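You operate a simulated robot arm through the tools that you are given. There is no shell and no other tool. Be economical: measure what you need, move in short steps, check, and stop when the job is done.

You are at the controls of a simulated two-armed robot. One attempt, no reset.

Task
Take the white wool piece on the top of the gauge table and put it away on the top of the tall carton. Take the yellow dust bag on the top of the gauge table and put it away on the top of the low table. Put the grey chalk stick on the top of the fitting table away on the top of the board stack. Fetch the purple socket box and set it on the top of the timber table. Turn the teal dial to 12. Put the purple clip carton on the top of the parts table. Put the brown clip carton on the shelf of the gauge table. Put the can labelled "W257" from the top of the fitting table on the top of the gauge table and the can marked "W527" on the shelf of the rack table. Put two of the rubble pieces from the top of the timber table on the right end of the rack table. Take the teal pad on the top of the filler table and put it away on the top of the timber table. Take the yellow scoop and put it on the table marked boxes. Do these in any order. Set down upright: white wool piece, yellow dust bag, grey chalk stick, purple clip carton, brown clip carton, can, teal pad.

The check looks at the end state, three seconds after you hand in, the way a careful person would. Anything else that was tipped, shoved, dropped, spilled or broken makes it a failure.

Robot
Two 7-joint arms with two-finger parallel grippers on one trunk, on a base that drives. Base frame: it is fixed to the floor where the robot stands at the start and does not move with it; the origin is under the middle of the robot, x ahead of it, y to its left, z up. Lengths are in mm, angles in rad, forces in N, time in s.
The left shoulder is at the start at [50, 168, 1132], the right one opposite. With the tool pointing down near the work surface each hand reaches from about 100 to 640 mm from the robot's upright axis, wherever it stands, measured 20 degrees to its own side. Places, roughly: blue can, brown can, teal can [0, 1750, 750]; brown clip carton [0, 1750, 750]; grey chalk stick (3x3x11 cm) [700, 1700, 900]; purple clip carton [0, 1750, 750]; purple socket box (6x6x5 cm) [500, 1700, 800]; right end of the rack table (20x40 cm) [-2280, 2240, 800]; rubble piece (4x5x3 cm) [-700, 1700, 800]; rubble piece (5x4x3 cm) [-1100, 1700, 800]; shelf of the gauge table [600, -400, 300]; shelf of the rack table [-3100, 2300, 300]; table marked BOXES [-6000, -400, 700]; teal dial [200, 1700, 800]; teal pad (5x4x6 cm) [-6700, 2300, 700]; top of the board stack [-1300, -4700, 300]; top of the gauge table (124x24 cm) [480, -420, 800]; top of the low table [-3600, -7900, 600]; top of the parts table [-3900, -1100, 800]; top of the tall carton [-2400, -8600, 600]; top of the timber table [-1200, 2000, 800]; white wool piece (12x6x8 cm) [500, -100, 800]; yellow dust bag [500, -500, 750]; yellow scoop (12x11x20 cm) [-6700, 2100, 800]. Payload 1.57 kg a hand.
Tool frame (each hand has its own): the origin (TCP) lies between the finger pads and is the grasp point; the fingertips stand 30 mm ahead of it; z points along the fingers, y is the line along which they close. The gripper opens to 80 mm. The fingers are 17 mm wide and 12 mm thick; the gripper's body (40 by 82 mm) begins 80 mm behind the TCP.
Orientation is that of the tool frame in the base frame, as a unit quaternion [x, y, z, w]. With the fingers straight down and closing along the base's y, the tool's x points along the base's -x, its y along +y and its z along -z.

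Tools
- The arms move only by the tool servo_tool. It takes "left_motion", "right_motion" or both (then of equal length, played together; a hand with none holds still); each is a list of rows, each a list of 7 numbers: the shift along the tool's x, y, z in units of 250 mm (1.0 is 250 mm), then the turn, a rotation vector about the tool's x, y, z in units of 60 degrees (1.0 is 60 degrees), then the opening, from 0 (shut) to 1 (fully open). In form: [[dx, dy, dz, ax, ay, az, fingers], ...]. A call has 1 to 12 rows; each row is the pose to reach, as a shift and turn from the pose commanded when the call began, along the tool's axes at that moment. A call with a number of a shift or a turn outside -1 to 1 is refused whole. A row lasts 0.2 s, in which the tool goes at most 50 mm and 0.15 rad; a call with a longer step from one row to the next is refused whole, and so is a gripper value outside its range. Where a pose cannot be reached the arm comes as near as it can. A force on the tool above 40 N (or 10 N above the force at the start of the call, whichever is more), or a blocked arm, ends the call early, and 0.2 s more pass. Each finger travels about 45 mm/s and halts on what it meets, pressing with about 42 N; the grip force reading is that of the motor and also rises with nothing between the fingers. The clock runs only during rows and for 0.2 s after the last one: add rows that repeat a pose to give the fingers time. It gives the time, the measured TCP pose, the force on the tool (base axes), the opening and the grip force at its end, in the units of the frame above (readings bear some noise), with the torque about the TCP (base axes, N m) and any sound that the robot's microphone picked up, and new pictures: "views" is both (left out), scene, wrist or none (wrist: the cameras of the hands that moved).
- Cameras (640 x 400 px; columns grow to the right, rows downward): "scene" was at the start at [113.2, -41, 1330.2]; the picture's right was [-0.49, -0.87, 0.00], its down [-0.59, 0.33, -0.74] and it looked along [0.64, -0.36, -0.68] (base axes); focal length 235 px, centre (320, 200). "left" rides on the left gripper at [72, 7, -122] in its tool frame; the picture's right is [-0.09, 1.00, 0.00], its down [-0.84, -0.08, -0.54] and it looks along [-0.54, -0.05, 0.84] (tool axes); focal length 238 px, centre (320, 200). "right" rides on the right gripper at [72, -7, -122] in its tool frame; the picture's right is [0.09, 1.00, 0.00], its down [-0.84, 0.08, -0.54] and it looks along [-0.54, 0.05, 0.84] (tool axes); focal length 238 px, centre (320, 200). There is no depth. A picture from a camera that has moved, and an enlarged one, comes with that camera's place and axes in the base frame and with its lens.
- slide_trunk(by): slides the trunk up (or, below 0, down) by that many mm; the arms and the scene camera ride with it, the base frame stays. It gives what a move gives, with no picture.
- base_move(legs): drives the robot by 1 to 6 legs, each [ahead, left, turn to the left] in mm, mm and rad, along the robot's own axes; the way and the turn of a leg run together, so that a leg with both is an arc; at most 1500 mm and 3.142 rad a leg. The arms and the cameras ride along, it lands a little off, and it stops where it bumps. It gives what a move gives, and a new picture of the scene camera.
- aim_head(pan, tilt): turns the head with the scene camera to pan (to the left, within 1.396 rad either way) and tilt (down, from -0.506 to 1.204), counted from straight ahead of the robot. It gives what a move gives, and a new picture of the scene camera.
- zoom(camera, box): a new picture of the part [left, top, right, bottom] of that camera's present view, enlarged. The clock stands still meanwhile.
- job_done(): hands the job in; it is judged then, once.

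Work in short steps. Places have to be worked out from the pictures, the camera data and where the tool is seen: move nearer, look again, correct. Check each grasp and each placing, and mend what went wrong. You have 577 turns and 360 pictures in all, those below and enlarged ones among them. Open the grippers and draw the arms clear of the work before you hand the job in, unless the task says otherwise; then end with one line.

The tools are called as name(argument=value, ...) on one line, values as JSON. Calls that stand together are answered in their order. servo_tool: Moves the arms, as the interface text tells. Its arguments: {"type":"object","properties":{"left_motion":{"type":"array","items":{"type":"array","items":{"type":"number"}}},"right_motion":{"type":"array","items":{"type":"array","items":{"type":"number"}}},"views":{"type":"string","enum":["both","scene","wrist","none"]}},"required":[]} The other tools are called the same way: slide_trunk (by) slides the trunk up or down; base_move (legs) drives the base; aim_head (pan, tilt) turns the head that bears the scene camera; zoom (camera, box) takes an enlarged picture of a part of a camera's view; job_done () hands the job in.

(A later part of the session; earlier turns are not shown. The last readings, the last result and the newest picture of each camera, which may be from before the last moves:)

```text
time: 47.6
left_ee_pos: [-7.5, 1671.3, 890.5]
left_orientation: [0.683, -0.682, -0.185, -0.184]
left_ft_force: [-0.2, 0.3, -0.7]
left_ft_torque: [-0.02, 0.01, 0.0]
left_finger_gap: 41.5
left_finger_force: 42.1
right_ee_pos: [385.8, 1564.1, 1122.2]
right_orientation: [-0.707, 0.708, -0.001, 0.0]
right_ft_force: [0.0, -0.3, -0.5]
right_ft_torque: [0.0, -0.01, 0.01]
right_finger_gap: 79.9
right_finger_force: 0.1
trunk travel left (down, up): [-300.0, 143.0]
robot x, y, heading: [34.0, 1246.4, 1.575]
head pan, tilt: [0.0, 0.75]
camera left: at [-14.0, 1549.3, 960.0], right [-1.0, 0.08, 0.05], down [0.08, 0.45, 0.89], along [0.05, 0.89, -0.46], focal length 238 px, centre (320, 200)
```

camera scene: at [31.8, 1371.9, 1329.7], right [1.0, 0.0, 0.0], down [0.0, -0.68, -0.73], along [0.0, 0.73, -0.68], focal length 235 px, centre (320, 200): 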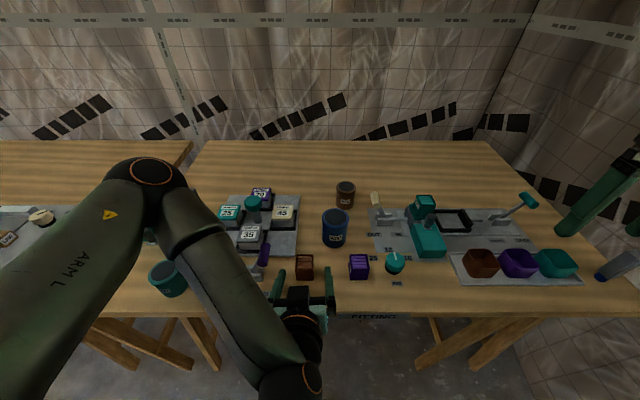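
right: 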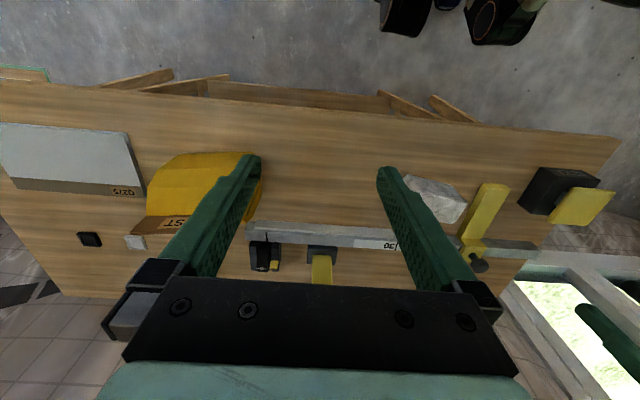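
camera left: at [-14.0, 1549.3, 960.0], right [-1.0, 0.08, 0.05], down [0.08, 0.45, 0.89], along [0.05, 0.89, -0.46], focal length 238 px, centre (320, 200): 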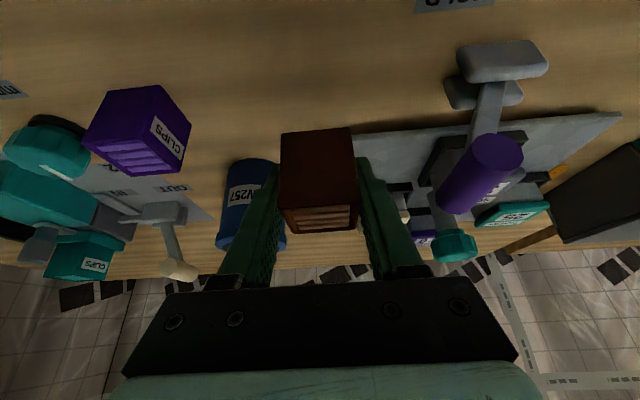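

Brown carton held. I draw the left hand back and bring the right hand toward the blue can.

servo_tool(left_motion=[[0.03, 0.06, -0.1, 0, 0, 0, 0], [0.07, 0.13, -0.2, 0, 0, 0, 0], [0.1, 0.2, -0.3, 0, 0, 0, 0], [0.137, 0.29, -0.4, 0, 0, 0, 0], [0.137, 0.29, -0.4, 0, 0, 0, 0], [0.137, 0.29, -0.4, 0, 0, 0, 0]], right_motion=[[-0.08, 0.13, 0, 0, 0, 0, 1], [-0.16, 0.27, 0, 0, 0, 0, 1], [-0.25, 0.4, 0, 0, 0, 0, 1], [-0.33, 0.54, 0, 0, 0, 0, 1], [-0.42, 0.68, 0, 0, 0, 0, 1], [-0.5, 0.8, 0, 0, 0, 0, 1]], views="none")

servo_tool(right_motion=[[-0.08, 0.12, 0.1, 0, 0, 0, 1], [-0.16, 0.24, 0.2, 0, 0, 0, 1], [-0.25, 0.36, 0.25, 0, 0, 0, 1], [-0.36, 0.488, 0.3, 0, 0, 0, 1], [-0.36, 0.488, 0.3, 0, 0, 0, 1]], views="both")

```text
time: 49.0
left_ee_pos: [-77.8, 1592.4, 959.8]
left_orientation: [0.683, -0.682, -0.185, -0.183]
left_ft_force: [-1.1, 0.9, -0.9]
left_ft_torque: [0.06, 0.01, 0.05]
left_finger_gap: 41.0
left_finger_force: 42.7
right_ee_pos: [195.6, 1682.5, 1122.5]
right_orientation: [-0.706, 0.709, 0.002, 0.0]
right_ft_force: [-0.4, -0.7, 0.0]
right_ft_torque: [0.06, 0.01, -0.02]
right_finger_gap: 79.7
right_finger_force: 0.0
right hand out of reach, approached as far as the arm can: row 6
trunk travel left (down, up): [-300.0, 143.0]
robot x, y, heading: [32.1, 1249.1, 1.57]
head pan, tilt: [0.0, 0.75]
```

```text
time: 50.2
left_ee_pos: [-77.5, 1591.9, 959.4]
left_orientation: [0.684, -0.682, -0.185, -0.183]
left_ft_force: [-0.3, -0.1, -0.4]
left_ft_torque: [0.03, 0.01, 0.0]
left_finger_gap: 41.3
left_finger_force: 41.8
right_ee_pos: [174.9, 1699.4, 1045.1]
right_orientation: [-0.706, 0.708, 0.001, 0.0]
right_ft_force: [-0.4, 0.0, -0.3]
right_ft_torque: [0.0, -0.04, -0.04]
right_finger_gap: 80.1
right_finger_force: 0.0
right hand out of reach, approached as far as the arm can: row 1, 2, 3, 4, 5
trunk travel left (down, up): [-300.0, 143.0]
robot x, y, heading: [29.1, 1249.8, 1.573]
head pan, tilt: [0.0, 0.75]
camera scene: at [31.7, 1371.8, 1329.7], right [1.0, 0.0, 0.0], down [0.0, -0.68, -0.73], along [0.0, 0.73, -0.68], focal length 235 px, centre (320, 200)
camera right: at [182.1, 1626.8, 1167.6], right [-1.0, -0.09, 0.0], down [-0.08, 0.84, 0.54], along [-0.05, 0.54, -0.84], focal length 238 px, centre (320, 200)
```

scene: 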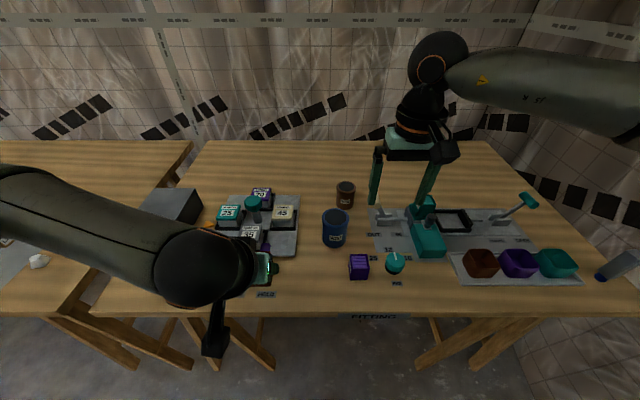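
right: 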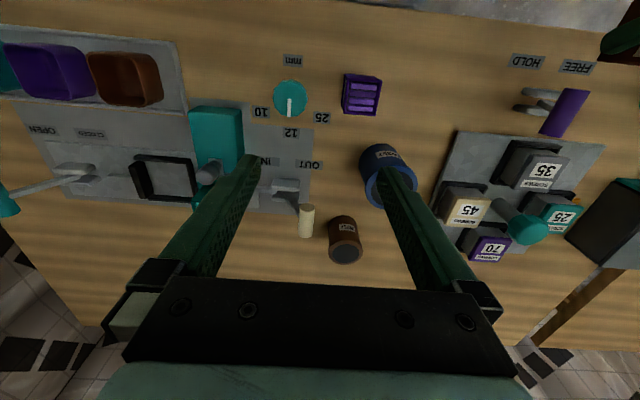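

The right hand cannot reach across; I raise the left hand a bit and shift the base left 110 mm.

servo_tool(left_motion=[[-0.06, 0, -0.1, 0, 0, 0, 0], [-0.12, 0, -0.208, 0, 0, 0, 0], [-0.12, 0, -0.208, 0, 0, 0, 0]], views="none")

base_move(legs=[[20, 130, 0]])

zoom(camera="right", box=[200, 50, 440, 200])

```text
time: 51.0
left_ee_pos: [-78.1, 1592.6, 1019.6]
left_orientation: [0.684, -0.681, -0.185, -0.183]
left_ft_force: [0.6, -0.1, -0.7]
left_ft_torque: [0.0, 0.0, 0.0]
left_finger_gap: 41.2
left_finger_force: 42.4
right_ee_pos: [175.0, 1701.1, 1045.3]
right_orientation: [-0.707, 0.707, -0.001, 0.0]
right_ft_force: [0.0, 0.4, -0.3]
right_ft_torque: [0.04, 0.02, -0.01]
right_finger_gap: 80.0
right_finger_force: 0.1
trunk travel left (down, up): [-300.0, 143.0]
robot x, y, heading: [33.6, 1249.4, 1.574]
head pan, tilt: [0.0, 0.75]
```

```text
time: 52.8
left_ee_pos: [-206.4, 1613.0, 1019.5]
left_orientation: [-0.683, 0.683, 0.185, 0.184]
left_ft_force: [-0.1, 0.5, -0.9]
left_ft_torque: [0.01, -0.02, 0.0]
left_finger_gap: 41.1
left_finger_force: 42.0
right_ee_pos: [46.3, 1720.0, 1044.6]
right_orientation: [-0.706, 0.708, 0.0, 0.0]
right_ft_force: [-0.5, -1.3, 0.1]
right_ft_torque: [0.04, -0.01, 0.04]
right_finger_gap: 80.0
right_finger_force: 0.1
trunk travel left (down, up): [-300.0, 143.0]
robot x, y, heading: [-97.8, 1267.0, 1.57]
head pan, tilt: [0.0, 0.75]
camera scene: at [-97.9, 1391.9, 1329.7], right [1.0, 0.0, 0.0], down [0.0, -0.68, -0.73], along [0.0, 0.73, -0.68], focal length 235 px, centre (320, 200)
```

scene: 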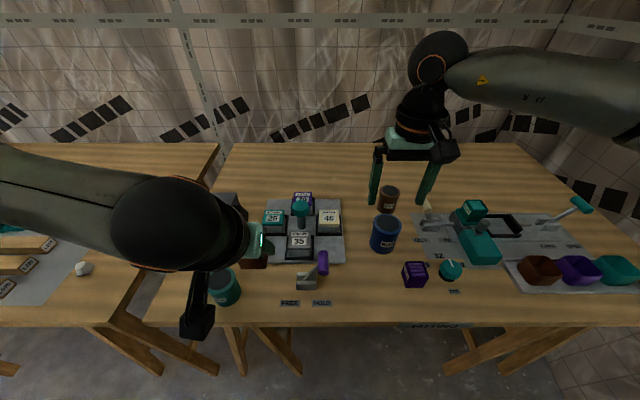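

```text
2.67 times, centred on (320, 125) of right
camera zoom: at [52.9, 1646.7, 1167.8], right [-1.0, -0.09, 0.0], down [-0.07, 0.84, 0.54], along [-0.05, 0.54, -0.84], focal length 636 px, centre (320, 400)
```

zoom: 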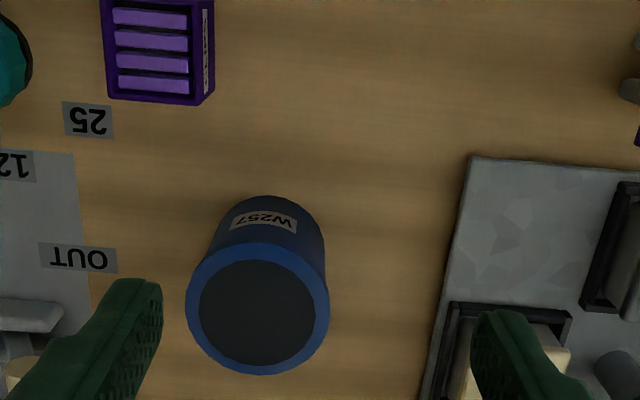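

Can centre ≈ (71, 1781), Ø≈70, top ≈886. I test the commanded pose first with a small descent.

servo_tool(right_motion=[[0, 0, 0.1, 0, 0, 0, 1], [0, 0, 0.1, 0, 0, 0, 1]], views="none")

```text
time: 53.4
left_ee_pos: [-207.6, 1612.7, 1020.0]
left_orientation: [0.683, -0.683, -0.184, -0.183]
left_ft_force: [0.0, 0.7, -1.1]
left_ft_torque: [0.04, -0.01, 0.03]
left_finger_gap: 41.3
left_finger_force: 41.7
right_ee_pos: [47.1, 1719.6, 1020.9]
right_orientation: [-0.706, 0.708, 0.0, 0.001]
right_ft_force: [0.1, 0.2, 1.0]
right_ft_torque: [0.0, -0.03, 0.0]
right_finger_gap: 80.0
right_finger_force: 0.0
trunk travel left (down, up): [-300.0, 143.0]
robot x, y, heading: [-97.4, 1267.4, 1.57]
head pan, tilt: [0.0, 0.75]
```

Commanded equals measured. I move above the can, staying above its rim.

servo_tool(right_motion=[[-0.12, -0.05, 0.1, 0, 0, 0, 1], [-0.246, -0.096, 0.2, 0, 0, 0, 1], [-0.246, -0.096, 0.3, 0, 0, 0, 1], [-0.246, -0.096, 0.38, 0, 0, 0, 1], [-0.246, -0.096, 0.38, 0, 0, 0, 1]], views="wrist")

```text
time: 54.6
left_ee_pos: [-206.6, 1611.2, 1019.6]
left_orientation: [0.683, -0.682, -0.184, -0.183]
left_ft_force: [-0.6, 0.2, -0.1]
left_ft_torque: [0.0, 0.0, 0.03]
left_finger_gap: 41.4
left_finger_force: 42.0
right_ee_pos: [92.4, 1757.6, 936.9]
right_orientation: [-0.706, 0.708, 0.002, 0.0]
right_ft_force: [0.3, 0.6, 0.1]
right_ft_torque: [-0.02, 0.03, -0.03]
right_finger_gap: 80.0
right_finger_force: 0.0
right hand out of reach, approached as far as the arm can: row 1, 2, 3, 4, 5
trunk travel left (down, up): [-300.0, 143.0]
robot x, y, heading: [-97.8, 1273.8, 1.568]
head pan, tilt: [0.0, 0.75]
camera right: at [99.3, 1684.6, 1060.0], right [-1.0, -0.09, 0.0], down [-0.07, 0.84, 0.54], along [-0.05, 0.54, -0.84], focal length 238 px, centre (320, 200)
```

right: 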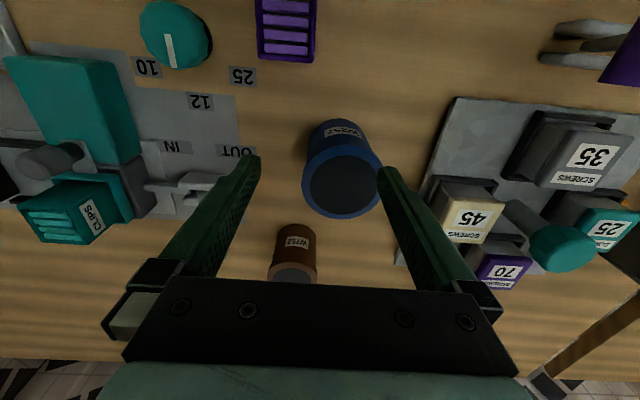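

Still short of reach; I move the base 60 mm ahead and 30 mm left.

base_move(legs=[[60, 30, 0.002]])

zoom(camera="right", box=[200, 80, 440, 230])

```text
time: 55.6
left_ee_pos: [-237.4, 1670.2, 1018.8]
left_orientation: [0.684, -0.682, -0.185, -0.183]
left_ft_force: [0.6, 0.1, -1.3]
left_ft_torque: [0.0, 0.0, 0.0]
left_finger_gap: 41.7
left_finger_force: 42.3
right_ee_pos: [63.0, 1815.7, 937.3]
right_orientation: [-0.707, 0.707, 0.0, -0.001]
right_ft_force: [-0.5, 0.0, -0.3]
right_ft_torque: [-0.01, -0.02, -0.01]
right_finger_gap: 80.0
right_finger_force: 0.1
trunk travel left (down, up): [-300.0, 143.0]
robot x, y, heading: [-124.9, 1328.2, 1.58]
head pan, tilt: [0.0, 0.75]
camera scene: at [-127.5, 1449.6, 1329.6], right [1.0, 0.0, 0.0], down [0.0, -0.68, -0.73], along [0.0, 0.73, -0.68], focal length 235 px, centre (320, 200)
```

scene: 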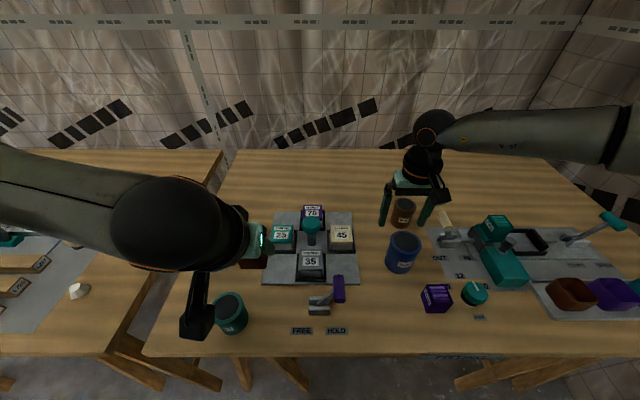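

```text
2.67 times, centred on (320, 155) of right
camera zoom: at [69.0, 1742.5, 1060.0], right [-1.0, -0.09, 0.0], down [-0.08, 0.84, 0.54], along [-0.05, 0.54, -0.84], focal length 636 px, centre (320, 320)
```

zoom: 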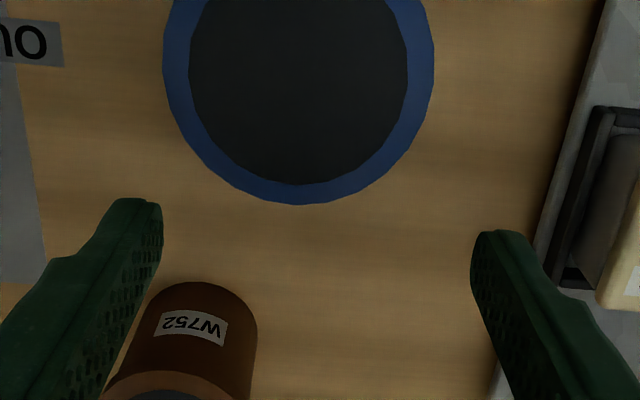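

Now the hand can reach. Can centre (71.5, 1779). I align and descend, with open fingers, then squeeze.

servo_tool(right_motion=[[0.146, -0.034, 0.0, 0, 0, 0, 1], [0.146, -0.034, 0.0, 0, 0, 0, 1], [0.146, -0.034, 0.1, 0, 0, 0, 1], [0.146, -0.034, 0.2, 0, 0, 0, 1], [0.146, -0.034, 0.3, 0, 0, 0, 1], [0.146, -0.034, 0.3, 0, 0, 0, 0.8], [0.146, -0.034, 0.3, 0, 0, 0, 0.5], [0.146, -0.034, 0.3, 0, 0, 0, 0], [0.146, -0.034, 0.3, 0, 0, 0, 0]], views="wrist")

```text
time: 57.6
left_ee_pos: [-236.6, 1668.8, 1019.1]
left_orientation: [0.684, -0.682, -0.184, -0.182]
left_ft_force: [-0.3, 0.7, -0.5]
left_ft_torque: [-0.01, 0.02, 0.03]
left_finger_gap: 41.5
left_finger_force: 42.6
right_ee_pos: [71.2, 1777.4, 863.6]
right_orientation: [-0.706, 0.708, 0.001, 0.0]
right_ft_force: [0.7, -0.3, 0.8]
right_ft_torque: [0.07, 0.02, 0.0]
right_finger_gap: 69.0
right_finger_force: 41.8
trunk travel left (down, up): [-300.0, 143.0]
robot x, y, heading: [-128.6, 1325.3, 1.568]
head pan, tilt: [0.0, 0.75]
camera right: at [77.9, 1704.1, 985.5], right [-1.0, -0.09, 0.0], down [-0.08, 0.84, 0.54], along [-0.05, 0.54, -0.84], focal length 238 px, centre (320, 200)
```

right: 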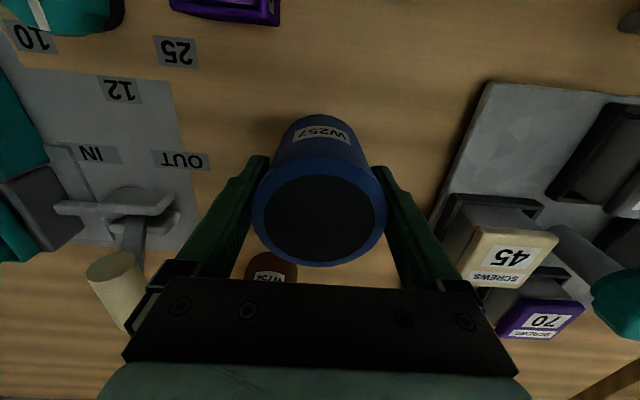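

Can gripped (69 mm). I lift and retract it.

servo_tool(right_motion=[[0, 0, -0.15, 0, 0, 0, 0], [0, 0, -0.3, 0, 0, 0, 0], [0, 0, -0.46, 0, 0, 0, 0], [0.12, 0, -0.56, 0, 0, 0, 0], [0.3, -0.05, -0.56, 0, 0, 0, 0], [0.48, -0.1, -0.56, 0, 0, 0, 0], [0.66, -0.15, -0.56, 0, 0, 0, 0], [0.8, -0.2, -0.56, 0, 0, 0, 0], [0.8, -0.2, -0.56, 0, 0, 0, 0]], views="scene")

```text
time: 59.6
left_ee_pos: [-236.8, 1670.0, 1018.8]
left_orientation: [0.683, -0.682, -0.184, -0.183]
left_ft_force: [-0.1, -0.6, -0.1]
left_ft_torque: [0.0, 0.03, 0.0]
left_finger_gap: 41.5
left_finger_force: 41.9
right_ee_pos: [121.0, 1578.0, 1003.7]
right_orientation: [-0.707, 0.708, 0.001, -0.001]
right_ft_force: [-0.4, -0.8, -3.7]
right_ft_torque: [-0.01, 0.01, 0.05]
right_finger_gap: 68.8
right_finger_force: 41.8
trunk travel left (down, up): [-300.0, 143.0]
robot x, y, heading: [-129.9, 1322.9, 1.57]
head pan, tilt: [0.0, 0.75]
camera scene: at [-127.2, 1449.1, 1329.7], right [1.0, 0.0, 0.0], down [0.0, -0.68, -0.73], along [0.0, 0.73, -0.68], focal length 235 px, centre (320, 200)
```

scene: 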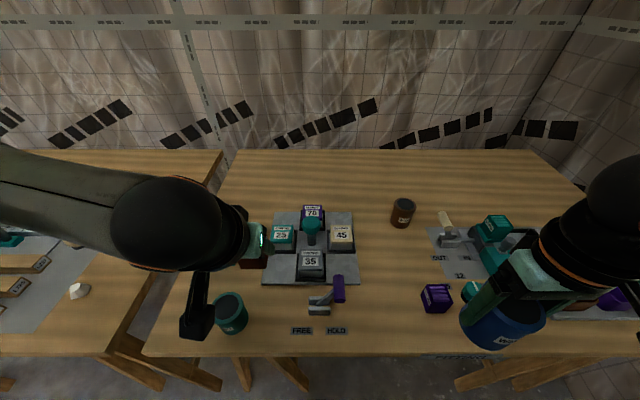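

Both held. I drive back, turn, and go to the gauge table, standing a little back.

base_move(legs=[[-600, 0, 0], [0, 0, -1.57], [50, -1025, 0]])

aim_head(pan=0, tilt=0.9)

```text
time: 75.6
left_ee_pos: [249.7, -190.9, 1019.7]
left_orientation: [0.008, 0.966, -0.001, 0.26]
left_ft_force: [-0.2, 0.2, -0.2]
left_ft_torque: [-0.04, -0.01, 0.0]
left_finger_gap: 41.2
left_finger_force: 41.6
right_ee_pos: [151.0, -546.0, 1004.0]
right_orientation: [0.011, 1.0, 0.001, 0.0]
right_ft_force: [0.0, 0.8, -2.5]
right_ft_torque: [-0.01, 0.01, 0.04]
right_finger_gap: 68.8
right_finger_force: 42.0
trunk travel left (down, up): [-300.0, 143.0]
robot x, y, heading: [-97.2, -292.2, -0.02]
head pan, tilt: [0.0, 0.75]
camera scene: at [28.0, -296.6, 1329.7], right [-0.02, -1.0, 0.0], down [-0.68, 0.01, -0.73], along [0.73, -0.01, -0.68], focal length 235 px, centre (320, 200)
```

scene: 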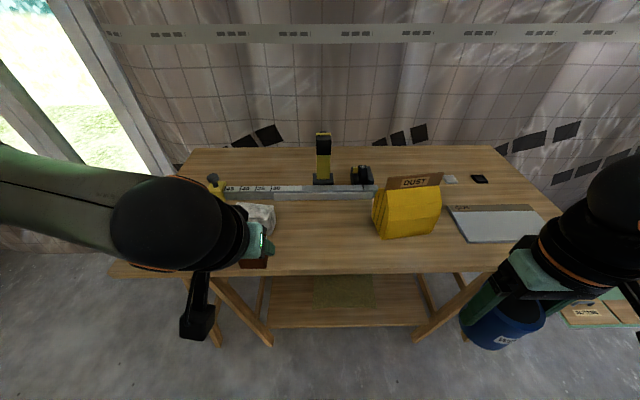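

```text
time: 76.3
left_ee_pos: [249.6, -191.3, 1019.0]
left_orientation: [0.009, 0.966, -0.001, 0.259]
left_ft_force: [-0.5, 0.3, -1.8]
left_ft_torque: [0.01, 0.01, 0.0]
left_finger_gap: 41.3
left_finger_force: 42.0
right_ee_pos: [150.6, -546.5, 1002.6]
right_orientation: [0.011, 1.0, 0.001, 0.001]
right_ft_force: [-0.9, -0.2, -1.7]
right_ft_torque: [-0.01, -0.01, -0.04]
right_finger_gap: 69.1
right_finger_force: 41.9
trunk travel left (down, up): [-300.0, 143.0]
robot x, y, heading: [-97.2, -294.6, -0.022]
head pan, tilt: [0.0, 0.901]
camera scene: at [20.7, -296.4, 1317.8], right [-0.02, -1.0, 0.0], down [-0.78, 0.02, -0.62], along [0.62, -0.01, -0.78], focal length 235 px, centre (320, 200)
```

scene: 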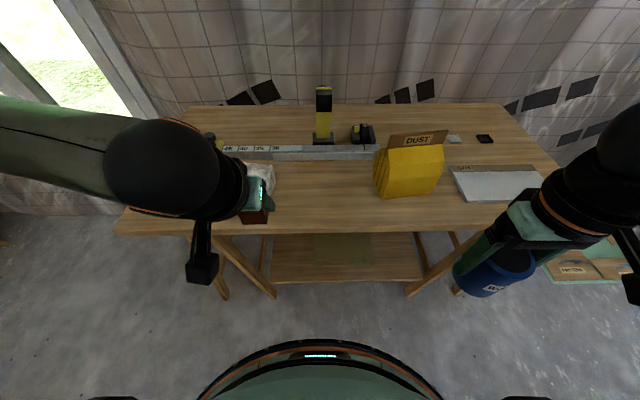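

The shelf front edge is at x≈372 and z≈300 (to verify), y from -80 to -750. I back off a little and lower the trunk fully.

base_move(legs=[[-120, 0, 0.022]])

slide_trunk(by=-300)

aim_head(pan=0, tilt=0.75)

```text
time: 77.6
left_ee_pos: [129.9, -182.0, 1019.2]
left_orientation: [-0.002, 0.966, 0.001, 0.26]
left_ft_force: [-0.3, 0.3, -1.2]
left_ft_torque: [-0.01, 0.0, -0.01]
left_finger_gap: 41.2
left_finger_force: 42.1
right_ee_pos: [40.3, -539.2, 1005.1]
right_orientation: [-0.001, 1.0, 0.002, 0.0]
right_ft_force: [-0.7, 0.1, -2.1]
right_ft_torque: [0.0, -0.02, 0.0]
right_finger_gap: 68.8
right_finger_force: 41.9
trunk travel left (down, up): [-300.0, 143.0]
robot x, y, heading: [-214.6, -294.0, 0.004]
head pan, tilt: [0.0, 0.901]
camera scene: at [-96.8, -292.7, 1317.9], right [0.0, -1.0, 0.0], down [-0.78, 0.0, -0.62], along [0.62, 0.0, -0.78], focal length 235 px, centre (320, 200)
```

scene: 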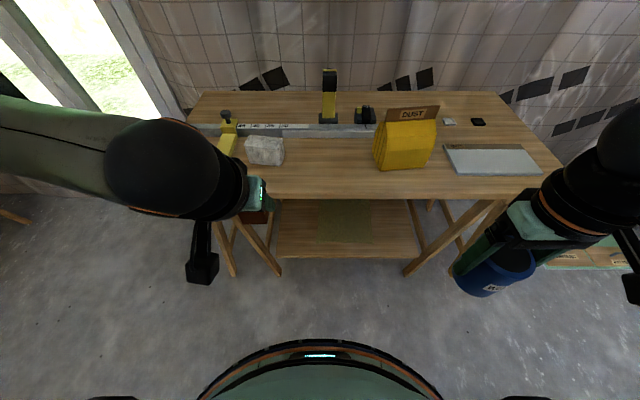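

```text
time: 80.6
left_ee_pos: [130.4, -182.6, 719.7]
left_orientation: [-0.003, 0.966, 0.001, 0.259]
left_ft_force: [0.6, -0.3, -0.7]
left_ft_torque: [0.03, 0.0, 0.0]
left_finger_gap: 41.4
left_finger_force: 42.2
right_ee_pos: [40.7, -538.9, 703.8]
right_orientation: [0.0, 1.0, 0.001, 0.0]
right_ft_force: [0.5, -0.5, -2.3]
right_ft_torque: [0.01, -0.02, 0.0]
right_finger_gap: 69.2
right_finger_force: 42.1
trunk travel left (down, up): [0.0, 443.0]
robot x, y, heading: [-209.4, -293.6, 0.005]
head pan, tilt: [0.0, 0.901]
```

```text
time: 81.3
left_ee_pos: [129.4, -182.4, 719.2]
left_orientation: [-0.002, 0.966, 0.002, 0.26]
left_ft_force: [-0.8, -0.1, -2.0]
left_ft_torque: [-0.04, 0.0, 0.04]
left_finger_gap: 41.4
left_finger_force: 41.7
right_ee_pos: [39.8, -539.4, 704.1]
right_orientation: [-0.001, 1.0, 0.001, 0.0]
right_ft_force: [0.4, -0.4, -2.9]
right_ft_torque: [0.0, 0.05, -0.01]
right_finger_gap: 68.7
right_finger_force: 42.1
trunk travel left (down, up): [0.0, 443.0]
robot x, y, heading: [-211.5, -294.5, 0.004]
head pan, tilt: [0.0, 0.75]
camera scene: at [-88.6, -292.6, 1029.7], right [0.0, -1.0, 0.0], down [-0.68, 0.0, -0.73], along [0.73, 0.0, -0.68], focal length 235 px, centre (320, 200)
```

scene: 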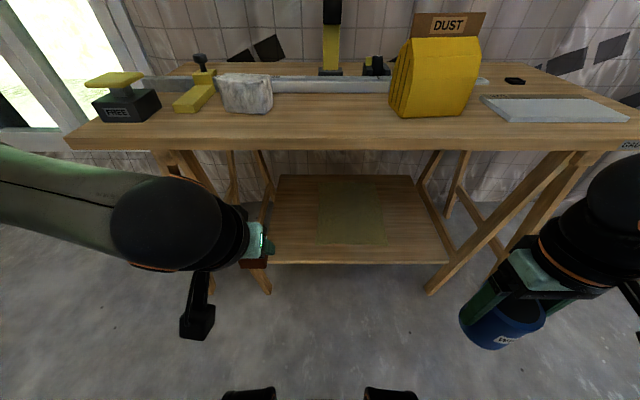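

The shelf is around z≈285–300. I lower the left hand with the carton in front of the table.

servo_tool(left_motion=[[0.085, 0, 0.147, 0, 0, 0, 0], [0.17, 0, 0.294, 0, 0, 0, 0], [0.255, 0, 0.441, 0, 0, 0, 0], [0.34, 0, 0.589, 0, 0, 0, 0], [0.425, 0, 0.736, 0, 0, 0, 0], [0.51, 0, 0.883, 0, 0, 0, 0], [0.51, 0, 0.883, 0, 0, 0, 0]], views="none")

servo_tool(left_motion=[[0.085, 0, 0.147, 0, 0, 0, 0], [0.18, 0, 0.312, 0, 0, 0, 0], [0.18, 0, 0.312, 0, 0, 0, 0]], views="both")

```text
time: 82.7
left_ee_pos: [132.2, -183.4, 475.2]
left_orientation: [0.003, 0.965, -0.002, 0.262]
left_ft_force: [6.1, 7.5, 19.2]
left_ft_torque: [-0.55, 3.4, -1.18]
left_finger_gap: 41.5
left_finger_force: 42.0
right_ee_pos: [40.4, -539.2, 704.7]
right_orientation: [-0.001, 1.0, 0.001, -0.001]
right_ft_force: [-0.8, -0.8, -2.8]
right_ft_torque: [0.0, 0.03, -0.03]
right_finger_gap: 69.0
right_finger_force: 41.7
trunk travel left (down, up): [0.0, 443.0]
robot x, y, heading: [-212.1, -291.7, 0.003]
head pan, tilt: [0.0, 0.75]
stopped in row 7 (left hand): the force on the tool passed its limit at 80 N (the readings are from after the stop); the commanded pose is now the measured one
```

```text
time: 83.0
left_ee_pos: [133.0, -186.1, 475.3]
left_orientation: [0.007, 0.965, -0.004, 0.263]
left_ft_force: [2.6, 8.7, 20.0]
left_ft_torque: [-0.52, 3.33, -1.16]
left_finger_gap: 41.3
left_finger_force: 41.5
right_ee_pos: [39.0, -539.7, 703.9]
right_orientation: [0.0, 1.0, 0.001, 0.0]
right_ft_force: [0.4, -0.1, -2.2]
right_ft_torque: [0.02, 0.01, 0.02]
right_finger_gap: 68.8
right_finger_force: 41.8
trunk travel left (down, up): [0.0, 443.0]
robot x, y, heading: [-208.8, -294.3, 0.004]
head pan, tilt: [0.0, 0.75]
stopped in row 1 (left hand): the force on the tool passed its limit at 100 N (the readings are from after the stop); the commanded pose is now the measured one
camera scene: at [-88.9, -292.7, 1029.9], right [0.0, -1.0, 0.0], down [-0.68, 0.0, -0.73], along [0.73, 0.0, -0.68], focal length 235 px, centre (320, 200)
camera left: at [8.8, -176.9, 544.0], right [0.09, 0.99, 0.04], down [0.45, -0.08, 0.89], along [0.89, -0.06, -0.45], focal length 238 px, centre (320, 200)
```

scene: 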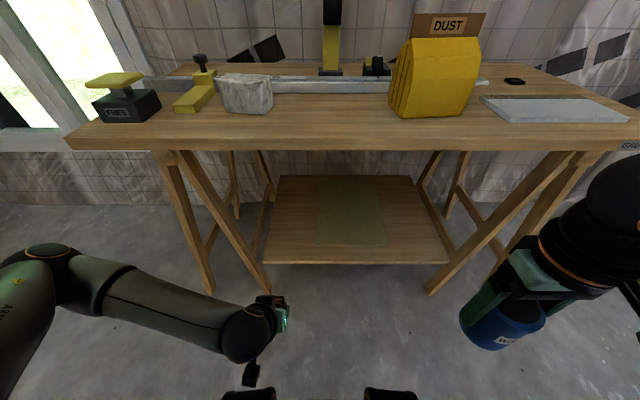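
left: 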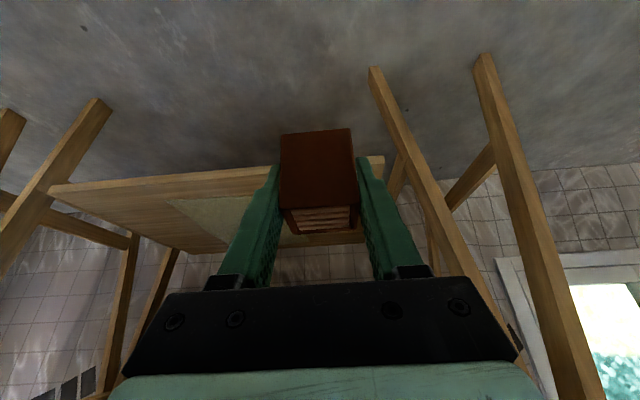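

The hand touched the robot's own base. I raise it and move forward under the table edge before lowering.

servo_tool(left_motion=[[-0.1, 0, -0.173, 0, 0, 0, 0], [-0.22, 0.0, -0.12, 0, 0, 0, 0], [-0.38, 0.0, -0.03, 0, 0, 0, 0], [-0.54, 0.0, 0.05, 0, 0, 0, 0], [-0.65, 0.0, 0.1, 0, 0, 0, 0], [-0.744, 0.0, 0.152, 0, 0, 0, 0], [-0.744, 0.0, 0.152, 0, 0, 0, 0]], views="scene")

```text
time: 84.6
left_ee_pos: [312.5, -184.1, 536.0]
left_orientation: [0.005, 0.965, -0.003, 0.261]
left_ft_force: [0.2, -0.1, -0.2]
left_ft_torque: [0.0, 0.02, 0.02]
left_finger_gap: 41.4
left_finger_force: 42.0
right_ee_pos: [39.6, -539.3, 703.3]
right_orientation: [0.0, 1.0, 0.001, 0.0]
right_ft_force: [0.2, -0.2, -2.4]
right_ft_torque: [-0.01, -0.03, 0.0]
right_finger_gap: 68.9
right_finger_force: 42.7
trunk travel left (down, up): [0.0, 443.0]
robot x, y, heading: [-211.4, -293.8, 0.003]
head pan, tilt: [0.0, 0.75]
camera scene: at [-88.5, -292.6, 1029.7], right [0.0, -1.0, 0.0], down [-0.68, 0.0, -0.73], along [0.73, 0.0, -0.68], focal length 235 px, centre (320, 200)
```

scene: 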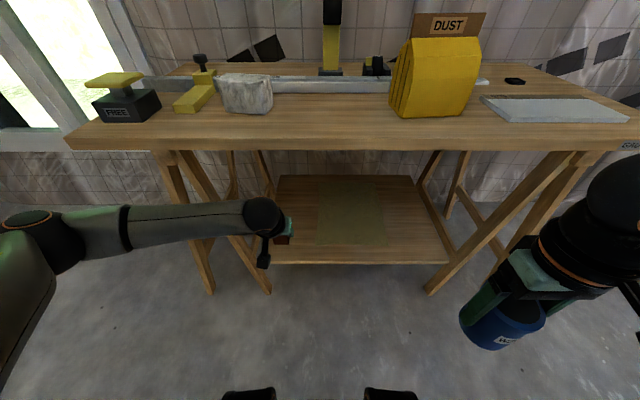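

The hand is clear. I drive 90 mm ahead, which brings the carton over the shelf.

base_move(legs=[[95, 0, 0]])

zoom(camera="left", box=[0, 0, 640, 400])

```text
time: 85.7
left_ee_pos: [405.5, -184.5, 535.2]
left_orientation: [0.004, 0.965, -0.003, 0.262]
left_ft_force: [0.0, 0.3, -1.3]
left_ft_torque: [0.0, -0.01, -0.03]
left_finger_gap: 41.5
left_finger_force: 42.0
right_ee_pos: [134.1, -538.8, 703.7]
right_orientation: [-0.001, 1.0, 0.001, -0.001]
right_ft_force: [-0.2, -0.2, -2.6]
right_ft_torque: [0.04, 0.0, -0.02]
right_finger_gap: 68.9
right_finger_force: 42.1
trunk travel left (down, up): [0.0, 443.0]
robot x, y, heading: [-119.1, -291.3, 0.001]
head pan, tilt: [0.0, 0.75]
camera scene: at [5.5, -292.2, 1029.7], right [0.0, -1.0, 0.0], down [-0.68, 0.0, -0.73], along [0.73, 0.0, -0.68], focal length 235 px, centre (320, 200)
```

scene: 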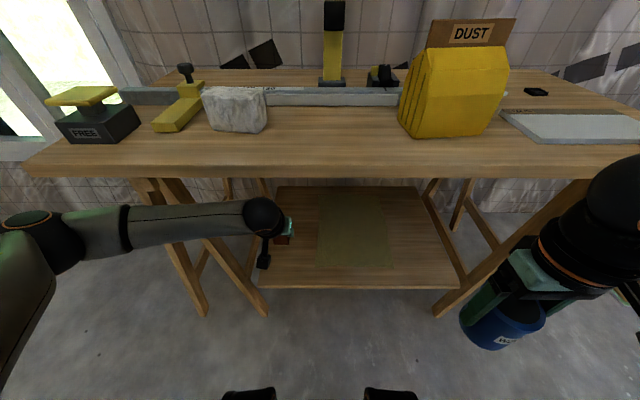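

```text
1.00 times, centred on (320, 200) of left (not enlarged: the box is as wide or as high as the picture)
camera zoom: at [282.1, -175.4, 604.9], right [0.09, 0.99, 0.04], down [0.45, -0.08, 0.89], along [0.89, -0.06, -0.45], focal length 238 px, centre (320, 200)
```

zoom: 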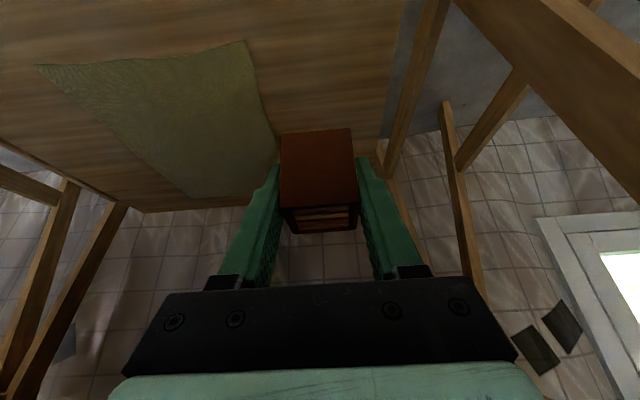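

The spot at y≈-184 is free wood left of the mat. I lower toward the shelf.

servo_tool(left_motion=[[0.07, 0, 0.16, 0, 0, 0, 0], [0.14, 0, 0.32, 0, 0, 0, 0], [0.21, 0, 0.49, 0, 0, 0, 0], [0.28, 0, 0.646, 0, 0, 0, 0], [0.28, 0, 0.646, 0, 0, 0, 0]], views="wrist")

```text
time: 86.9
left_ee_pos: [425.6, -185.7, 360.2]
left_orientation: [0.005, 0.965, -0.003, 0.261]
left_ft_force: [0.7, -0.3, -0.9]
left_ft_torque: [-0.02, -0.02, -0.04]
left_finger_gap: 41.1
left_finger_force: 41.6
right_ee_pos: [135.0, -538.4, 703.5]
right_orientation: [0.0, 1.0, 0.001, 0.0]
right_ft_force: [0.0, 0.1, -2.7]
right_ft_torque: [0.01, 0.0, -0.02]
right_finger_gap: 68.8
right_finger_force: 42.7
trunk travel left (down, up): [0.0, 443.0]
robot x, y, heading: [-117.0, -290.8, 0.006]
head pan, tilt: [0.0, 0.75]
camera left: at [301.9, -176.4, 429.7], right [0.09, 0.99, 0.04], down [0.45, -0.08, 0.89], along [0.89, -0.06, -0.45], focal length 238 px, centre (320, 200)
```

left: 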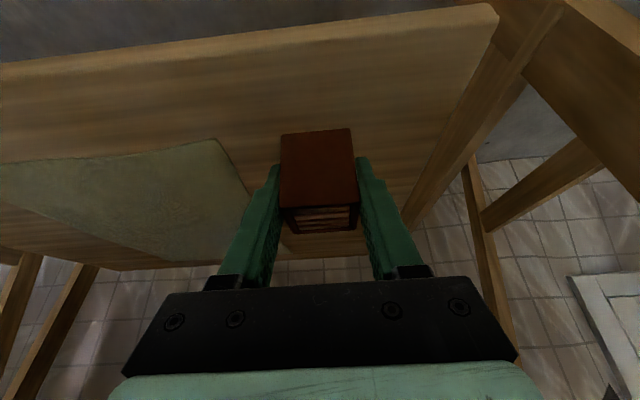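

I lower in small steps until contact.

servo_tool(left_motion=[[0.02, 0, 0.035, 0, 0, 0, 0], [0.04, 0, 0.07, 0, 0, 0, 0], [0.05, 0, 0.087, 0, 0, 0, 0], [0.06, 0, 0.104, 0, 0, 0, 0], [0.066, 0, 0.114, 0, 0, 0, 0], [0.072, 0, 0.125, 0, 0, 0, 0]], views="none")

```text
time: 88.3
left_ee_pos: [427.2, -184.2, 325.5]
left_orientation: [0.005, 0.965, -0.003, 0.262]
left_ft_force: [-0.3, 0.0, -0.9]
left_ft_torque: [-0.03, 0.02, -0.01]
left_finger_gap: 41.2
left_finger_force: 42.3
right_ee_pos: [135.0, -539.3, 702.9]
right_orientation: [-0.001, 1.0, 0.001, 0.0]
right_ft_force: [-0.8, -0.6, -2.3]
right_ft_torque: [0.0, 0.01, -0.01]
right_finger_gap: 68.8
right_finger_force: 41.9
trunk travel left (down, up): [0.0, 443.0]
robot x, y, heading: [-117.4, -293.4, 0.003]
head pan, tilt: [0.0, 0.75]
```

No contact yet at 325; I continue in small steps.

servo_tool(left_motion=[[0.006, 0, 0.01, 0, 0, 0, 0], [0.012, 0, 0.021, 0, 0, 0, 0], [0.018, 0, 0.031, 0, 0, 0, 0], [0.024, 0, 0.042, 0, 0, 0, 0], [0.03, 0, 0.052, 0, 0, 0, 0], [0.036, 0, 0.062, 0, 0, 0, 0]], views="wrist")

```text
time: 89.2
left_ee_pos: [431.4, -187.0, 323.3]
left_orientation: [0.004, 0.963, -0.004, 0.268]
left_ft_force: [-1.6, 0.4, 13.8]
left_ft_torque: [0.21, 0.24, -0.01]
left_finger_gap: 41.3
left_finger_force: 41.8
right_ee_pos: [133.7, -539.0, 703.8]
right_orientation: [-0.003, 1.0, 0.001, -0.001]
right_ft_force: [1.0, 0.0, -2.5]
right_ft_torque: [-0.04, 0.01, 0.01]
right_finger_gap: 68.8
right_finger_force: 41.9
trunk travel left (down, up): [0.0, 443.0]
robot x, y, heading: [-116.6, -294.0, 0.007]
head pan, tilt: [0.0, 0.75]
stopped in row 4 (left hand): the force on the tool passed its limit at 42 N (the readings are from after the stop); the commanded pose is now the measured one
camera left: at [307.3, -177.0, 389.6], right [0.09, 1.0, 0.04], down [0.44, -0.08, 0.9], along [0.9, -0.06, -0.44], focal length 238 px, centre (320, 200)
```

left: 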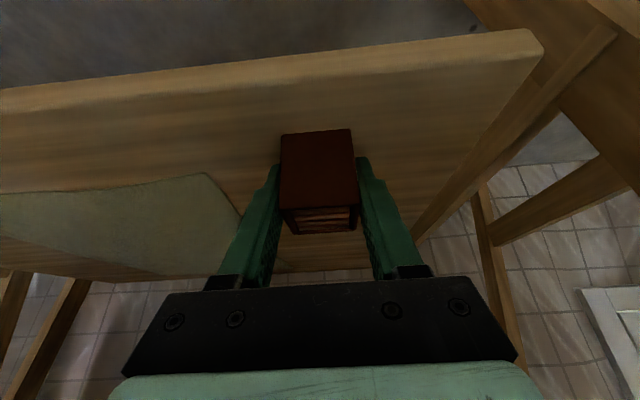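

Contact: shelf at z≈288. I release and withdraw along the tool axis.

servo_tool(left_motion=[[0, 0, 0, 0, 0, 0, 0.6], [0, 0, 0, 0, 0, 0, 1], [0, 0, 0, 0, 0, 0, 1], [0, 0, 0, 0, 0, 0, 1], [0, 0, -0.15, 0, 0, 0, 1], [0, 0, -0.33, 0, 0, 0, 1], [0, 0, -0.5, 0, 0, 0, 1], [0, 0, -0.5, 0, 0, 0, 1]], views="wrist")

```text
time: 91.0
left_ee_pos: [365.4, -183.9, 425.2]
left_orientation: [0.004, 0.964, -0.002, 0.264]
left_ft_force: [0.0, 0.0, 0.5]
left_ft_torque: [0.02, 0.02, -0.02]
left_finger_gap: 80.0
left_finger_force: 0.1
right_ee_pos: [133.2, -538.3, 704.0]
right_orientation: [-0.002, 1.0, 0.001, -0.001]
right_ft_force: [1.0, 0.2, -2.3]
right_ft_torque: [0.03, 0.01, 0.01]
right_finger_gap: 69.0
right_finger_force: 42.3
trunk travel left (down, up): [0.0, 443.0]
robot x, y, heading: [-116.7, -292.0, 0.008]
head pan, tilt: [0.0, 0.75]
camera left: at [242.0, -175.9, 493.8], right [0.09, 1.0, 0.04], down [0.44, -0.08, 0.89], along [0.89, -0.06, -0.45], focal length 238 px, centre (320, 200)
```

left: 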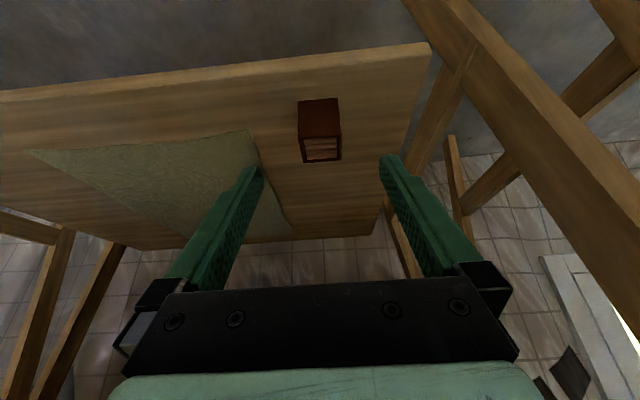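

The carton stands upright on the shelf. I back off and raise the trunk again.

base_move(legs=[[-200, 0, 0]])

slide_trunk(by=300)

servo_tool(left_motion=[[-0.1, 0, -0.173, 0, 0, 0, 1], [-0.2, 0, -0.346, 0, 0, 0, 1], [-0.3, 0, -0.52, 0, 0, 0, 1], [-0.4, 0, -0.69, 0, 0, 0, 1], [-0.5, 0, -0.86, 0, 0, 0, 1], [-0.55, 0, -0.95, 0, 0, 0, 1]], views="none")

servo_tool(left_motion=[[0, 0, 0, 0, 0.13, 0, 1], [0, 0, 0, 0, 0.26, 0, 1], [0, 0, 0, 0, 0.39, 0, 1], [0, 0, 0, 0, 0.5, 0, 1], [0, 0, 0, 0, 0.5, 0, 1]], views="scene")

```text
time: 92.6
left_ee_pos: [162.5, -185.4, 424.9]
left_orientation: [0.003, 0.964, -0.002, 0.265]
left_ft_force: [-0.4, -0.4, -0.6]
left_ft_torque: [-0.02, -0.04, 0.01]
left_finger_gap: 79.9
left_finger_force: 0.0
right_ee_pos: [-68.7, -538.9, 703.8]
right_orientation: [-0.003, 1.0, 0.001, 0.0]
right_ft_force: [0.0, 0.1, -3.2]
right_ft_torque: [0.02, 0.01, 0.0]
right_finger_gap: 68.8
right_finger_force: 41.7
trunk travel left (down, up): [0.0, 443.0]
robot x, y, heading: [-321.8, -291.7, 0.007]
head pan, tilt: [0.0, 0.75]
camera scene: at [-198.0, -292.9, 1029.7], right [0.01, -1.0, 0.0], down [-0.68, 0.0, -0.73], along [0.73, 0.01, -0.68], focal length 235 px, centre (320, 200)
```

scene: 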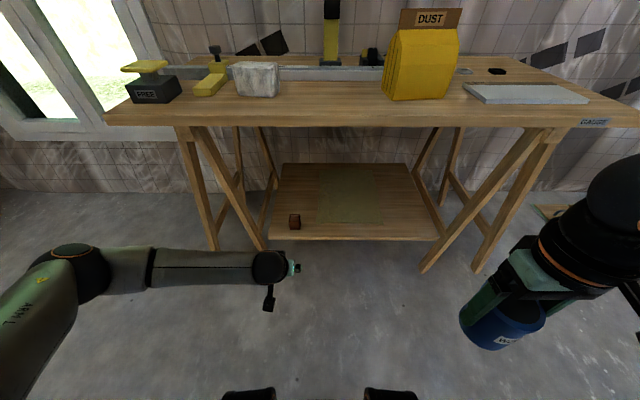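

```text
time: 95.6
left_ee_pos: [162.7, -186.0, 725.3]
left_orientation: [0.004, 0.964, -0.004, 0.265]
left_ft_force: [-0.1, 0.0, -0.7]
left_ft_torque: [0.03, -0.01, -0.01]
left_finger_gap: 80.0
left_finger_force: 0.0
right_ee_pos: [-67.8, -539.3, 1002.5]
right_orientation: [-0.002, 1.0, 0.001, -0.001]
right_ft_force: [0.4, -0.1, -2.6]
right_ft_torque: [0.01, 0.04, 0.03]
right_finger_gap: 68.9
right_finger_force: 41.6
trunk travel left (down, up): [-300.0, 143.0]
robot x, y, heading: [-323.3, -289.9, 0.006]
head pan, tilt: [0.0, 0.75]
```

```text
refused: row 3 steps farther than a row can; nothing moved
```

```text
time: 96.8
left_ee_pos: [162.1, -185.1, 725.4]
left_orientation: [0.004, 1.0, -0.002, 0.005]
left_ft_force: [0.2, 0.0, -0.8]
left_ft_torque: [-0.02, -0.03, -0.01]
left_finger_gap: 80.0
left_finger_force: 0.0
right_ee_pos: [-68.6, -540.0, 1002.7]
right_orientation: [-0.003, 1.0, 0.001, -0.001]
right_ft_force: [-0.3, -0.1, -3.1]
right_ft_torque: [0.01, -0.01, -0.03]
right_finger_gap: 68.9
right_finger_force: 42.4
trunk travel left (down, up): [-300.0, 143.0]
robot x, y, heading: [-322.4, -292.0, 0.009]
head pan, tilt: [0.0, 0.75]
camera scene: at [-198.0, -292.9, 1329.7], right [0.01, -1.0, 0.0], down [-0.68, 0.0, -0.73], along [0.73, 0.01, -0.68], focal length 235 px, centre (320, 200)
```

scene: 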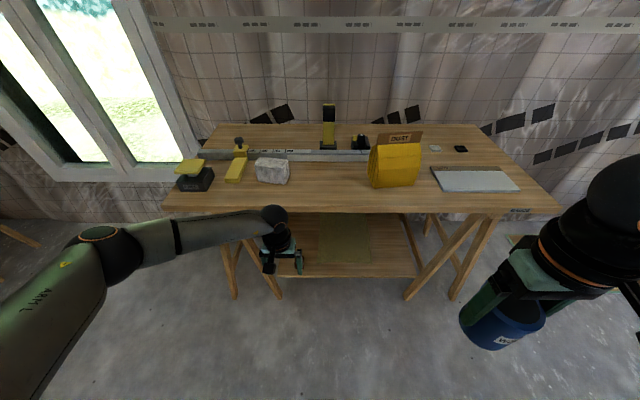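

I raise the left hand and drive to a spot where the right hand can set the can between the wool and the bag.

servo_tool(left_motion=[[0, 0, -0.19, 0, 0, 0, 1], [0, 0, -0.38, 0, 0, 0, 1], [0, 0, -0.57, 0, 0, 0, 1], [0, 0, -0.76, 0, 0, 0, 1], [0, 0, -0.95, 0, 0, 0, 1], [0, 0, -1, 0, 0, 0, 1]], views="none")

servo_tool(left_motion=[[0, 0, -0.19, 0, 0, 0, 1], [0, 0, -0.38, 0, 0, 0, 1], [0, 0, -0.45, 0, 0, 0, 1], [0, 0, -0.45, 0, 0, 0, 1]], views="none")

base_move(legs=[[250, 140, -0.008]])

```text
time: 98.2
left_ee_pos: [156.9, -185.0, 977.6]
left_orientation: [0.003, 1.0, -0.002, 0.006]
left_ft_force: [0.8, -0.1, -0.3]
left_ft_torque: [0.02, 0.03, 0.05]
left_finger_gap: 80.1
left_finger_force: 0.0
right_ee_pos: [-69.4, -539.0, 1003.6]
right_orientation: [-0.002, 1.0, 0.001, -0.001]
right_ft_force: [0.3, 0.7, -2.7]
right_ft_torque: [0.0, 0.0, -0.04]
right_finger_gap: 69.0
right_finger_force: 42.2
trunk travel left (down, up): [-300.0, 143.0]
robot x, y, heading: [-321.1, -293.2, 0.008]
head pan, tilt: [0.0, 0.75]
```

```text
time: 99.2
left_ee_pos: [156.8, -183.2, 1089.5]
left_orientation: [0.004, 1.0, -0.002, 0.006]
left_ft_force: [0.3, 0.8, -0.2]
left_ft_torque: [-0.01, 0.03, -0.02]
left_finger_gap: 80.0
left_finger_force: 0.0
right_ee_pos: [-68.6, -539.7, 1005.0]
right_orientation: [-0.003, 1.0, 0.002, -0.001]
right_ft_force: [1.1, -0.7, -2.6]
right_ft_torque: [0.01, -0.01, 0.01]
right_finger_gap: 69.0
right_finger_force: 42.1
trunk travel left (down, up): [-300.0, 143.0]
robot x, y, heading: [-319.5, -294.4, 0.009]
head pan, tilt: [0.0, 0.75]
```

```text
time: 101.2
left_ee_pos: [409.0, -46.1, 1088.1]
left_orientation: [0.009, 1.0, -0.003, 0.006]
left_ft_force: [-0.3, 1.1, -0.1]
left_ft_torque: [-0.02, 0.01, -0.03]
left_finger_gap: 80.2
left_finger_force: 0.0
right_ee_pos: [178.8, -400.0, 1004.0]
right_orientation: [0.003, 1.0, 0.0, 0.0]
right_ft_force: [-0.5, -0.4, -2.5]
right_ft_torque: [-0.04, 0.04, -0.02]
right_finger_gap: 69.0
right_finger_force: 42.1
trunk travel left (down, up): [-300.0, 143.0]
robot x, y, heading: [-73.1, -151.6, -0.006]
head pan, tilt: [0.0, 0.75]
camera scene: at [52.3, -150.7, 1329.6], right [-0.01, -1.0, 0.0], down [-0.68, 0.0, -0.73], along [0.73, 0.0, -0.68], focal length 235 px, centre (320, 200)
```

scene: 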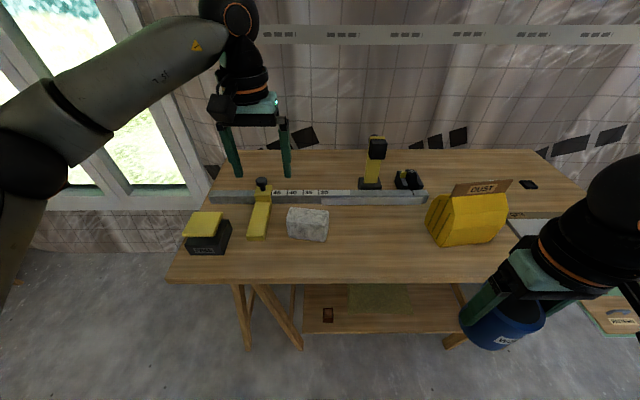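

I move the can over (410, -300) between wool and bag.

servo_tool(right_motion=[[-0.1, 0.16, 0, 0, 0, 0, 0], [-0.2, 0.32, 0, 0, 0, 0, 0], [-0.38, 0.4, 0, 0, 0, 0, 0], [-0.57, 0.4, 0, 0, 0, 0, 0], [-0.75, 0.4, 0, 0, 0, 0, 0], [-0.924, 0.4, 0, 0, 0, 0, 0], [-0.924, 0.4, 0.2, 0, 0, 0, 0], [-0.924, 0.4, 0.4, 0, 0, 0, 0], [-0.924, 0.4, 0.48, 0, 0, 0, 0], [-0.924, 0.4, 0.48, 0, 0, 0, 0]], views="both")

```text
time: 103.4
left_ee_pos: [409.0, -46.0, 1088.8]
left_orientation: [0.01, 1.0, -0.002, 0.006]
left_ft_force: [-0.2, 0.2, 0.7]
left_ft_torque: [0.02, -0.04, 0.01]
left_finger_gap: 80.1
left_finger_force: 0.2
right_ee_pos: [383.7, -328.7, 903.4]
right_orientation: [0.003, 1.0, 0.0, 0.0]
right_ft_force: [1.0, -0.1, -2.7]
right_ft_torque: [0.01, 0.0, -0.01]
right_finger_gap: 69.1
right_finger_force: 41.8
right hand out of reach, approached as far as the arm can: row 6, 7, 8, 9, 10
trunk travel left (down, up): [-300.0, 143.0]
robot x, y, heading: [-74.1, -151.5, -0.007]
head pan, tilt: [0.0, 0.75]
camera scene: at [51.9, -150.9, 1329.7], right [-0.01, -1.0, 0.0], down [-0.68, 0.0, -0.73], along [0.73, 0.0, -0.68], focal length 235 px, centre (320, 200)
camera right: at [312.9, -337.1, 1025.1], right [-0.09, 1.0, 0.0], down [0.84, 0.07, 0.54], along [0.54, 0.05, -0.84], focal length 238 px, centre (320, 200)
```

scene: 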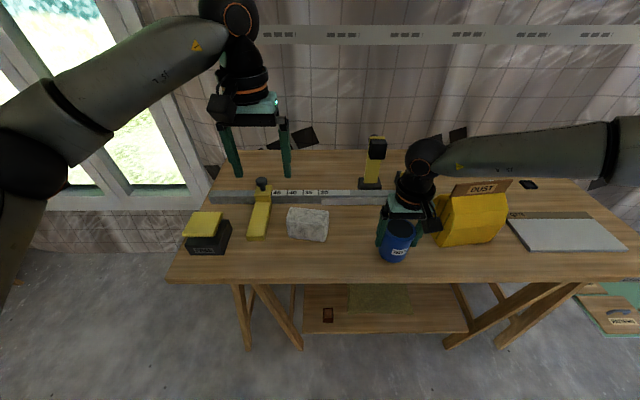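
right: 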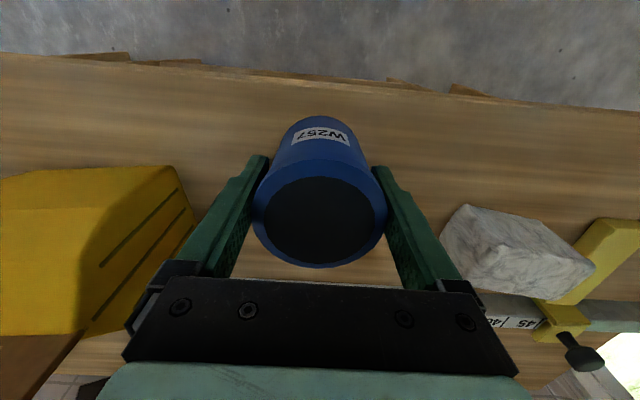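

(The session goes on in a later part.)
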